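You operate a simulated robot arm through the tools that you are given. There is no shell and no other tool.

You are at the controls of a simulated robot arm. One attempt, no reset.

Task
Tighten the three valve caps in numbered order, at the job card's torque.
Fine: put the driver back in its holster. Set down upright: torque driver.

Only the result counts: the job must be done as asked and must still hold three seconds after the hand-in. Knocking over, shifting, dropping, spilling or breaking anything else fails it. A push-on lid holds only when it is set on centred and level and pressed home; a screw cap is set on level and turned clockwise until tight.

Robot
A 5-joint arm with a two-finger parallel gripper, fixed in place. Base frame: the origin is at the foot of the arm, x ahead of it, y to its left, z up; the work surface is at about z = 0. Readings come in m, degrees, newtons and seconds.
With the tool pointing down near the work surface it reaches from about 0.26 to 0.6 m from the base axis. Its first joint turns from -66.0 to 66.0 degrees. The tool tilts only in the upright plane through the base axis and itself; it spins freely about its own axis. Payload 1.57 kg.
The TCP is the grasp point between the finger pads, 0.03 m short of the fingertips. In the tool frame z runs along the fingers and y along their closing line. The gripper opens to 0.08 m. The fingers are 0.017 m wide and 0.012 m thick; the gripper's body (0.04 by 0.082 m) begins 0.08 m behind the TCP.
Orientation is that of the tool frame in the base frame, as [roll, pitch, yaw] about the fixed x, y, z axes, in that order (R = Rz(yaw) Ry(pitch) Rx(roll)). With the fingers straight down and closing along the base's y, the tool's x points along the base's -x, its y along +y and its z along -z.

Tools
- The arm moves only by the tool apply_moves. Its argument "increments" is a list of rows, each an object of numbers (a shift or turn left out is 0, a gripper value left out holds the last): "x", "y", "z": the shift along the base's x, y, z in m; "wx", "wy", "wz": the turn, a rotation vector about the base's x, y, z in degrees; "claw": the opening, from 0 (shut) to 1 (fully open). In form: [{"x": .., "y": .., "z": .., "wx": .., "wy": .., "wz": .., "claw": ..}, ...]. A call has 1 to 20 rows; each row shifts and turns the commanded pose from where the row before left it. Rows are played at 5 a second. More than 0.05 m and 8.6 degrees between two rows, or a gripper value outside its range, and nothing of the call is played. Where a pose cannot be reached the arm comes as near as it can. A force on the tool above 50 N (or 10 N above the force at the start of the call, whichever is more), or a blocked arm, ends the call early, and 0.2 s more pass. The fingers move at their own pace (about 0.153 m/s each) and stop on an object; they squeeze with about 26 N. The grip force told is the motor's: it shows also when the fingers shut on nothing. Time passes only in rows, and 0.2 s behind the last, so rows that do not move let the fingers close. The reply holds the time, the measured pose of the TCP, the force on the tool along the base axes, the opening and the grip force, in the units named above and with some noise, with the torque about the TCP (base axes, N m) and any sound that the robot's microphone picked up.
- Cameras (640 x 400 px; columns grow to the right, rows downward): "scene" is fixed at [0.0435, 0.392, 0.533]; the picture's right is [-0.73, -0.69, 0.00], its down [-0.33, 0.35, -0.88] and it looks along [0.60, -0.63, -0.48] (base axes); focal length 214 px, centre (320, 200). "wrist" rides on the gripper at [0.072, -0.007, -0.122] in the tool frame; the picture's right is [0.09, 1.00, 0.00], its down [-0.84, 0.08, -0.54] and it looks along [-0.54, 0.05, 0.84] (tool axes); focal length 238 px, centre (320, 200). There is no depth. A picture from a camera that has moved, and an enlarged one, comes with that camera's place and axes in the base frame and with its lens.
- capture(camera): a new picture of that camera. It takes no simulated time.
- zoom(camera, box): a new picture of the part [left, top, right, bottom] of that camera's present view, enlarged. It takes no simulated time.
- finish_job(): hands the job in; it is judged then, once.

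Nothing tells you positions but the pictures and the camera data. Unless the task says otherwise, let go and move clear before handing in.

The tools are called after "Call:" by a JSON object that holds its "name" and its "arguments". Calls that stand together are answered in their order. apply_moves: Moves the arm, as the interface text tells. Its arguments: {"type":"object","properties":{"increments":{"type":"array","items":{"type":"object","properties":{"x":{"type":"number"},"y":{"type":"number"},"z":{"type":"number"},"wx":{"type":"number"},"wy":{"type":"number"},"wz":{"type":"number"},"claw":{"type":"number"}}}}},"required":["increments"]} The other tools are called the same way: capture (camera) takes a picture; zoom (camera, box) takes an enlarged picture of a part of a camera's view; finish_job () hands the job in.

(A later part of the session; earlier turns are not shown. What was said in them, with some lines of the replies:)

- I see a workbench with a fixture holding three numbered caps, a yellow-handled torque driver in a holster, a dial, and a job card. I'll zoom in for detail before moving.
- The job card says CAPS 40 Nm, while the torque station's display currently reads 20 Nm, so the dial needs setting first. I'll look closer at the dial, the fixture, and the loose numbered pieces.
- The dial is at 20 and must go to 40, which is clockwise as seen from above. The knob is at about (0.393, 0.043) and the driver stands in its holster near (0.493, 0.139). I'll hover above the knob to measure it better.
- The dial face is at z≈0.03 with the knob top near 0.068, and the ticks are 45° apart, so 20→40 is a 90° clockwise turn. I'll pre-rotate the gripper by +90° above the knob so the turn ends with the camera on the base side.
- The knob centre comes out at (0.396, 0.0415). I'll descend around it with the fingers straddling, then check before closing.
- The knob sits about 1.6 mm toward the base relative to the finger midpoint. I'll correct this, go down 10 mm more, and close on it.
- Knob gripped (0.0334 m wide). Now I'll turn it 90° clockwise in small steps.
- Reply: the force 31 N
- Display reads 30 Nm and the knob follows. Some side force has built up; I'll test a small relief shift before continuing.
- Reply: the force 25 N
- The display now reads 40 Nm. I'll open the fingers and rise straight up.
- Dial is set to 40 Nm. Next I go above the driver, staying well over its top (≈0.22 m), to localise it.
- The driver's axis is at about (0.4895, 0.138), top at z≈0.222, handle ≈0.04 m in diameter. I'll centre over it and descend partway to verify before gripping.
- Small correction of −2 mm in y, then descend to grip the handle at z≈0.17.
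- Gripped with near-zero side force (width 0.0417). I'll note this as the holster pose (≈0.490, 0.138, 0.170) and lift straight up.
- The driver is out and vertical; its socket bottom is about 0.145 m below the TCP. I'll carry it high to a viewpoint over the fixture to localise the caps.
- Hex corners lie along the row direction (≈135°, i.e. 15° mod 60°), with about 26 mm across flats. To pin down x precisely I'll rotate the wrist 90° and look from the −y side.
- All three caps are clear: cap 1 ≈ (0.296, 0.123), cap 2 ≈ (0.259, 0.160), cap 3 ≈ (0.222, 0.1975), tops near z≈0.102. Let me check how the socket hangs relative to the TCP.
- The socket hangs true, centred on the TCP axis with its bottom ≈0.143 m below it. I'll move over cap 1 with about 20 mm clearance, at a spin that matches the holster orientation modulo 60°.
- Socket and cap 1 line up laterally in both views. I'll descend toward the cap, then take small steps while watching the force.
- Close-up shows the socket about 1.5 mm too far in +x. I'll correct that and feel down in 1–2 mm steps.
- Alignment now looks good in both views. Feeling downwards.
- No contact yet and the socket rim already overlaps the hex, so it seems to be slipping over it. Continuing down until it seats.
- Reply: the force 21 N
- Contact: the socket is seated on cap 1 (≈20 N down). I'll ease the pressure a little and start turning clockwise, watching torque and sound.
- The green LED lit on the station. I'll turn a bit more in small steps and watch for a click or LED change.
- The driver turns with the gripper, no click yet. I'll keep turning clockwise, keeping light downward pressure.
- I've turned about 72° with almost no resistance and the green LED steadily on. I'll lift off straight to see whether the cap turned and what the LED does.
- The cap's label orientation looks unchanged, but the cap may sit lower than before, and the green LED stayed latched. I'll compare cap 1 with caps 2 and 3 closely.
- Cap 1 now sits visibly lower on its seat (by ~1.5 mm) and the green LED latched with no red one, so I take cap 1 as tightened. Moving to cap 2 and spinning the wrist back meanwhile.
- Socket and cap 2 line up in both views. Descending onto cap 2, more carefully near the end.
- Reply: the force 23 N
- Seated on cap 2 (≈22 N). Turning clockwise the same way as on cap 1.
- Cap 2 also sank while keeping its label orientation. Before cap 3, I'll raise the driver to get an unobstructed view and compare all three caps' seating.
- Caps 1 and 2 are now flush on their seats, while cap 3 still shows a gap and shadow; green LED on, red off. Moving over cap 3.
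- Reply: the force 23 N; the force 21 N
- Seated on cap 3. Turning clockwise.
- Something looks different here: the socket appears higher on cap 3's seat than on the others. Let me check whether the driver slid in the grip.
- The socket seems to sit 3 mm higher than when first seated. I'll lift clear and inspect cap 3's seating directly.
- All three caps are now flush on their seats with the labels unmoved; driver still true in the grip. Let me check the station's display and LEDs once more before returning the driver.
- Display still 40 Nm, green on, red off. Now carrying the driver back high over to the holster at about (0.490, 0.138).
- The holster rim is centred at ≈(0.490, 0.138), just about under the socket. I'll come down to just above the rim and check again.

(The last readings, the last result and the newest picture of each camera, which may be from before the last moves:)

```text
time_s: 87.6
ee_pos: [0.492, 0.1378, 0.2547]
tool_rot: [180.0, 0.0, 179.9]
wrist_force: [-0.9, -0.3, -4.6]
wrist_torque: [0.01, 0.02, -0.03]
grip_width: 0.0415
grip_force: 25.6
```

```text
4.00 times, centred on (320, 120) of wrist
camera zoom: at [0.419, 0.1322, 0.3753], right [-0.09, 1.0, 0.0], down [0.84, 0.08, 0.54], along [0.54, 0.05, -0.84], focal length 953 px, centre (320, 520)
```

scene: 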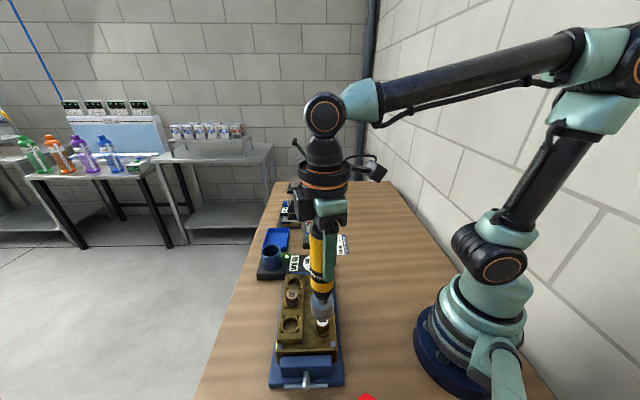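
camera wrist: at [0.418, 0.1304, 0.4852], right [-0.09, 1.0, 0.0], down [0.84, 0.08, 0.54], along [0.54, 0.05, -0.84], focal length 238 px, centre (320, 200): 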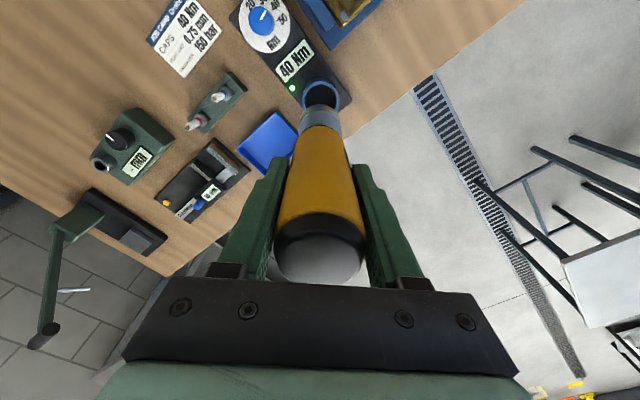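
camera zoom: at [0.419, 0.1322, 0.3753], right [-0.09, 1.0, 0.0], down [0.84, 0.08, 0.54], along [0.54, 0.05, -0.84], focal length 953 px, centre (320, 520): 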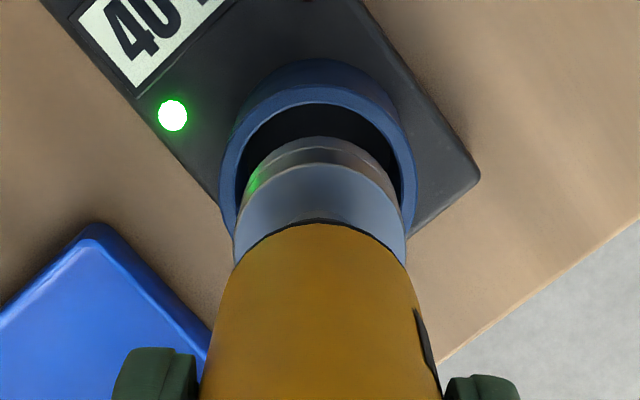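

Within about 1–2 mm; a small nudge toward the base, then lower into the holster while watching forces.

Call:
{"name": "apply_moves", "arguments": {"increments": [{"x": -0.0013, "y": -0.001}, {"z": -0.01}, {"z": -0.01}, {"z": -0.01}, {}, {}]}}

Call:
{"name": "zoom", "arguments": {"camera": "scene", "box": [240, 210, 310, 290]}}

Call:
{"name": "zoom", "arguments": {"camera": "wrist", "box": [270, 70, 370, 170]}}

```text
time_s: 89.0
ee_pos: [0.4893, 0.1367, 0.224]
tool_rot: [180.0, 0.0, -179.9]
wrist_force: [0.4, 0.8, -4.1]
wrist_torque: [0.01, 0.0, 0.01]
grip_width: 0.0415
grip_force: 26.3
```

```text
5.00 times, centred on (275, 250) of scene
camera zoom: at [0.0436, 0.392, 0.533], right [-0.73, -0.69, 0.0], down [-0.33, 0.35, -0.88], along [0.6, -0.63, -0.48], focal length 1072 px, centre (545, -50)
```

zoom: 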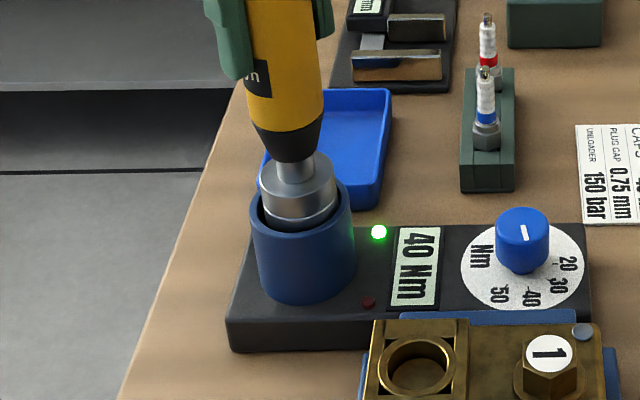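

```text
4.00 times, centred on (320, 120) of wrist
camera zoom: at [0.4163, 0.1311, 0.3452], right [-0.09, 1.0, 0.0], down [0.84, 0.08, 0.54], along [0.54, 0.05, -0.84], focal length 953 px, centre (320, 520)
```

zoom: 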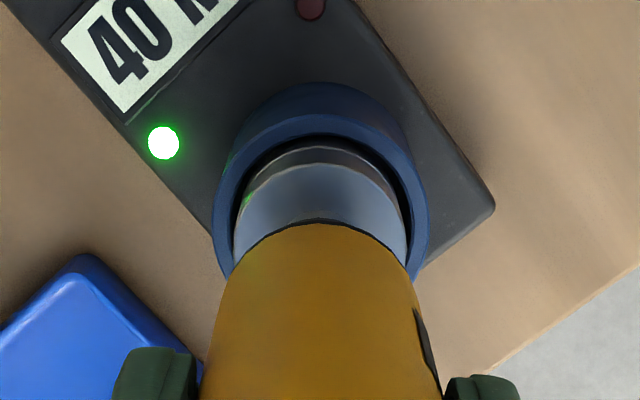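

Socket is entering the holster cleanly. Continuing down, with fine steps at the bottom.

Call:
{"name": "apply_moves", "arguments": {"increments": [{"z": -0.01}, {"z": -0.01}, {"z": -0.01}, {"z": -0.01}, {"z": -0.007}, {}, {}]}}

Call:
{"name": "apply_moves", "arguments": {"increments": [{"z": -0.002}, {"z": -0.001}, {}, {}]}}

Call:
{"name": "zoom", "arguments": {"camera": "scene", "box": [235, 180, 305, 290]}}

```text
time_s: 90.6
ee_pos: [0.4903, 0.1377, 0.1773]
tool_rot: [-180.0, 0.0, -180.0]
wrist_force: [0.4, 0.6, -4.4]
wrist_torque: [0.03, 0.01, -0.01]
grip_width: 0.0418
grip_force: 25.9
```

```text
time_s: 91.6
ee_pos: [0.488, 0.1395, 0.1755]
tool_rot: [180.0, 0.1, 179.9]
wrist_force: [-3.4, -0.3, 5.4]
wrist_torque: [-0.1, 0.25, -0.03]
grip_width: 0.0416
grip_force: 26.2
```

```text
3.64 times, centred on (270, 235) of scene
camera zoom: at [0.0435, 0.392, 0.533], right [-0.73, -0.69, 0.0], down [-0.33, 0.35, -0.88], along [0.6, -0.63, -0.48], focal length 780 px, centre (502, 73)
```

zoom: 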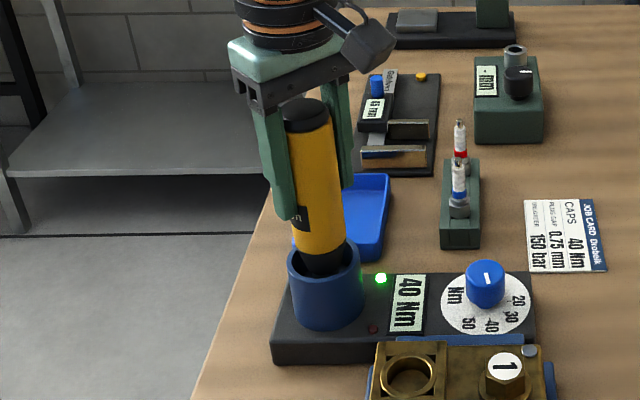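

Call:
{"name": "zoom", "arguments": {"camera": "scene", "box": [240, 190, 310, 290]}}

Call:
{"name": "zoom", "arguments": {"camera": "wrist", "box": [250, 90, 390, 230]}}

```text
4.00 times, centred on (275, 240) of scene
camera zoom: at [0.0435, 0.392, 0.533], right [-0.73, -0.69, 0.0], down [-0.33, 0.35, -0.88], along [0.6, -0.63, -0.48], focal length 858 px, centre (500, 40)
```

zoom: 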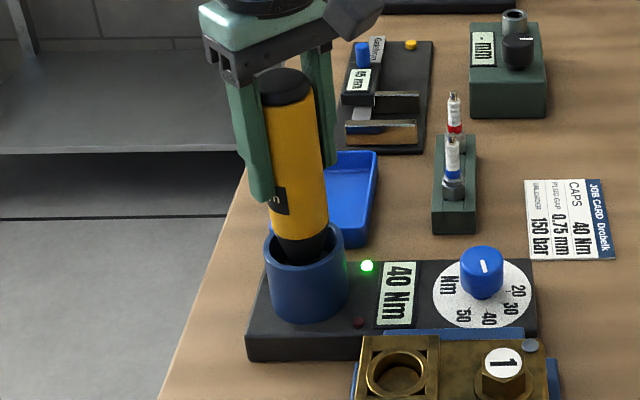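

```text
2.86 times, centred on (320, 160) of wrist
camera zoom: at [0.4164, 0.1317, 0.2956], right [-0.09, 1.0, 0.0], down [0.84, 0.08, 0.54], along [0.54, 0.05, -0.84], focal length 681 px, centre (320, 314)
```

zoom: 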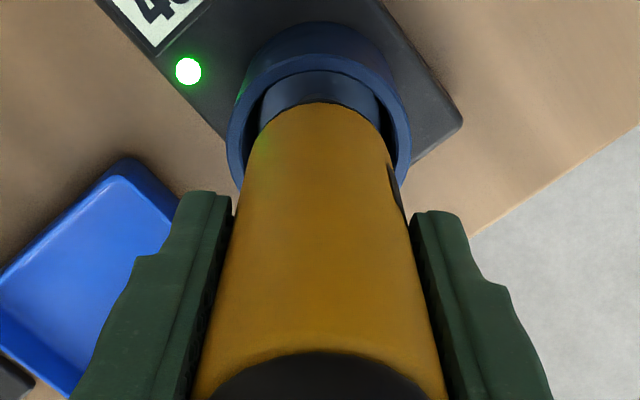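

The driver's height in the holster matches the original picture and it has touched bottom (≈10 N). Releasing now.

Call:
{"name": "apply_moves", "arguments": {"increments": [{"z": 0.0005}, {"claw": 1.0}, {}, {}, {}]}}

Call:
{"name": "zoom", "arguments": {"camera": "scene", "box": [240, 190, 310, 290]}}

Call:
{"name": "capture", "arguments": {"camera": "wrist"}}

```text
time_s: 92.8
ee_pos: [0.4881, 0.1376, 0.1754]
tool_rot: [180.0, 0.0, -179.9]
wrist_force: [0.0, 0.6, 0.1]
wrist_torque: [0.02, -0.03, -0.03]
grip_width: 0.08
grip_force: 0.0
```

```text
4.00 times, centred on (275, 240) of scene
camera zoom: at [0.0435, 0.392, 0.533], right [-0.73, -0.69, 0.0], down [-0.33, 0.35, -0.88], along [0.6, -0.63, -0.48], focal length 858 px, centre (500, 40)
```

zoom: 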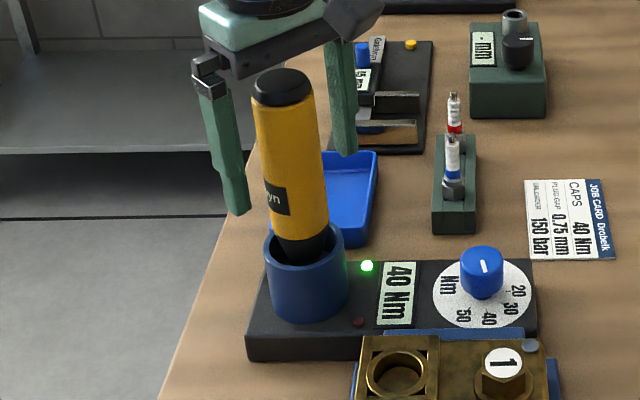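

```text
taken
camera wrist: at [0.4165, 0.1315, 0.2954], right [-0.09, 1.0, 0.0], down [0.84, 0.08, 0.54], along [0.54, 0.05, -0.84], focal length 238 px, centre (320, 200)
```

wrist: 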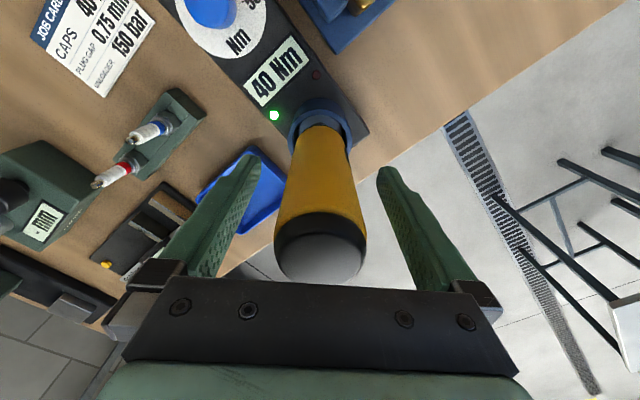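

The driver stands upright in its holster, just as at the start. I'll rise straight up clear of it and check the whole scene.

Call:
{"name": "apply_moves", "arguments": {"increments": [{"z": 0.02}, {"z": 0.02}, {"z": 0.03}, {"z": 0.03}, {"z": 0.03}, {"z": 0.03}, {"x": -0.02, "y": -0.01, "z": 0.01}, {"x": -0.03, "y": -0.02}, {"x": -0.03, "y": -0.03}, {"x": -0.03, "y": -0.03}, {}]}}

Call:
{"name": "capture", "arguments": {"camera": "scene"}}

Call:
{"name": "zoom", "arguments": {"camera": "scene", "box": [240, 180, 340, 290]}}

Call:
{"name": "zoom", "arguments": {"camera": "scene", "box": [300, 265, 345, 345]}}

Call:
{"name": "capture", "arguments": {"camera": "wrist"}}

```text
time_s: 95.2
ee_pos: [0.376, 0.0474, 0.345]
tool_rot: [180.0, 0.0, 180.0]
wrist_force: [-0.7, 0.5, 0.3]
wrist_torque: [0.01, 0.05, 0.01]
grip_width: 0.0799
grip_force: 0.0
```

```text
taken
```

scene: 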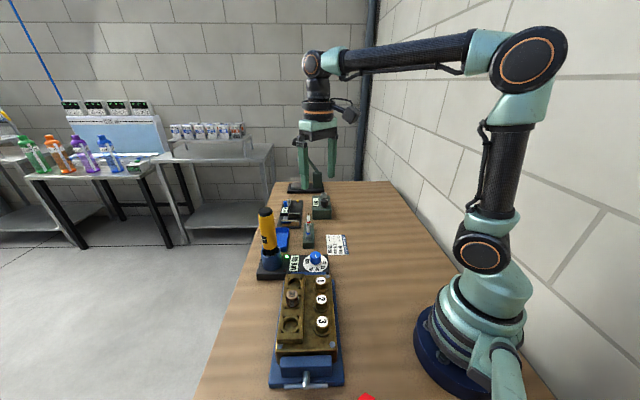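

```text
3.64 times, centred on (290, 235) of scene
camera zoom: at [0.0435, 0.392, 0.533], right [-0.73, -0.69, 0.0], down [-0.33, 0.35, -0.88], along [0.6, -0.63, -0.48], focal length 780 px, centre (429, 73)
```

zoom: 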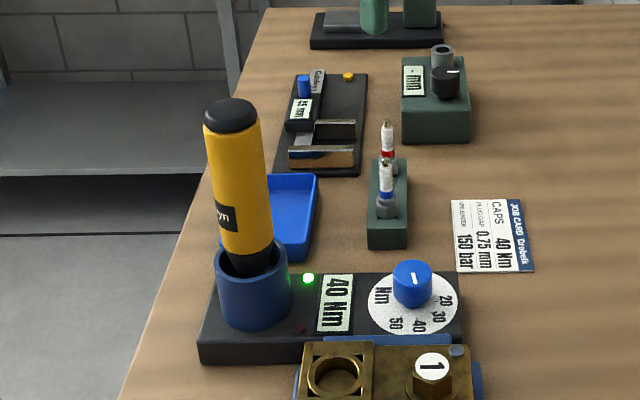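

```text
5.00 times, centred on (322, 305) of scene
camera zoom: at [0.0435, 0.392, 0.533], right [-0.73, -0.69, 0.0], down [-0.33, 0.35, -0.88], along [0.6, -0.63, -0.48], focal length 1072 px, centre (308, -325)
```

zoom: 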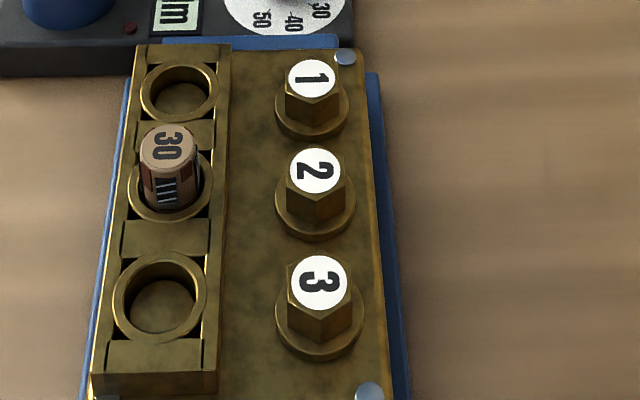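

```text
taken
camera wrist: at [0.3035, 0.0409, 0.466], right [-0.09, 1.0, 0.0], down [0.84, 0.08, 0.54], along [0.54, 0.05, -0.84], focal length 238 px, centre (320, 200)
```

wrist: 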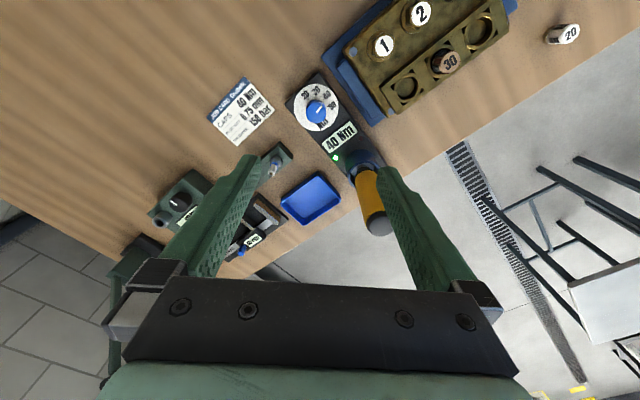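

Call:
{"name": "zoom", "arguments": {"camera": "scene", "box": [305, 270, 340, 295]}}

Call:
{"name": "zoom", "arguments": {"camera": "scene", "box": [305, 288, 340, 313]}}

Call:
{"name": "zoom", "arguments": {"camera": "scene", "box": [305, 312, 340, 337]}}

```text
16.00 times, centred on (322, 282) of scene
camera zoom: at [0.0435, 0.392, 0.533], right [-0.73, -0.69, 0.0], down [-0.33, 0.35, -0.88], along [0.6, -0.63, -0.48], focal length 3432 px, centre (280, -1120)
```

zoom: 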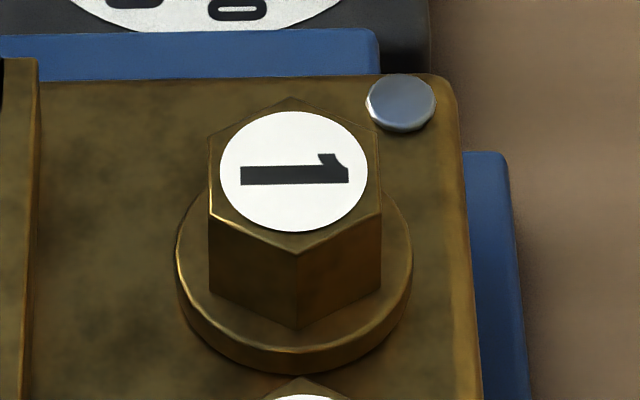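

```text
16.00 times, centred on (322, 300) of scene
camera zoom: at [0.0435, 0.392, 0.533], right [-0.73, -0.69, 0.0], down [-0.33, 0.35, -0.88], along [0.6, -0.63, -0.48], focal length 3432 px, centre (280, -1408)
```

zoom: 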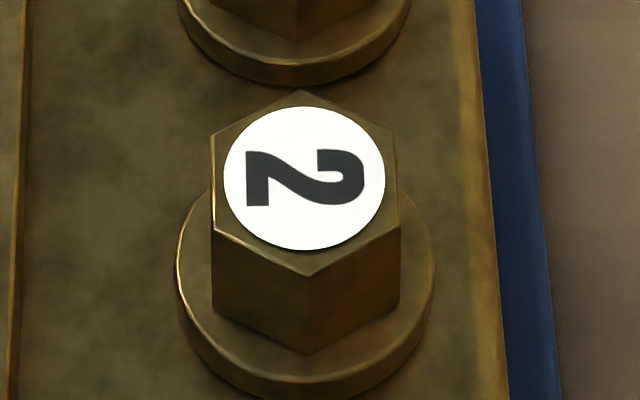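

```text
16.00 times, centred on (322, 324) of scene
camera zoom: at [0.0435, 0.392, 0.533], right [-0.73, -0.69, 0.0], down [-0.33, 0.35, -0.88], along [0.6, -0.63, -0.48], focal length 3432 px, centre (280, -1792)
```

zoom: 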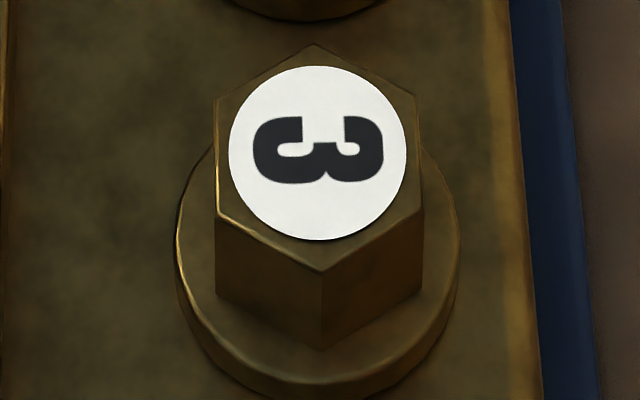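

The dial is on 40 Nm, and caps 1, 2 and 3 were driven in order and sit flush. The green LED is on and the red is off. I never heard a click and the caps didn't visibly turn, so flush seating and the LED are my only evidence that they are tight. The driver is upright in its holster, nothing else has moved, and the arm is clear, so I'm handing the job in.

Call:
{"name": "finish_job", "arguments": {}}

```text
The job is handed in.
```

I've handed the job in: all three caps were driven in order with the torque station set to the job card's 40 Nm. I have no direct proof they reached that torque. The hand-in reply gave no verdict.

- **Torque setting:** the station was at 20 Nm when I started. I turned the dial to 40 and the display read 40 Nm.
- **Caps 1, 2, 3:** I seated the driver on each cap in turn and turned it about 70–90° clockwise. Each cap dropped about 3 mm and now sits flush on its seat.
- **Evidence of tightness:** the station's green light came on at cap 1 and stayed on, and the red light never lit. I heard no click, felt almost no turning resistance, and the caps did not visibly turn.
- **Possible gap:** small force changes as I lowered the driver onto caps 2 and 3 suggest pressing alone may have pushed them down. If so, sitting flush does not prove they are tight.
- **Driver:** it is back in its holster, standing upright. The gripper is open and the arm is clear.
- **Other items:** in the pictures, nothing else moved.
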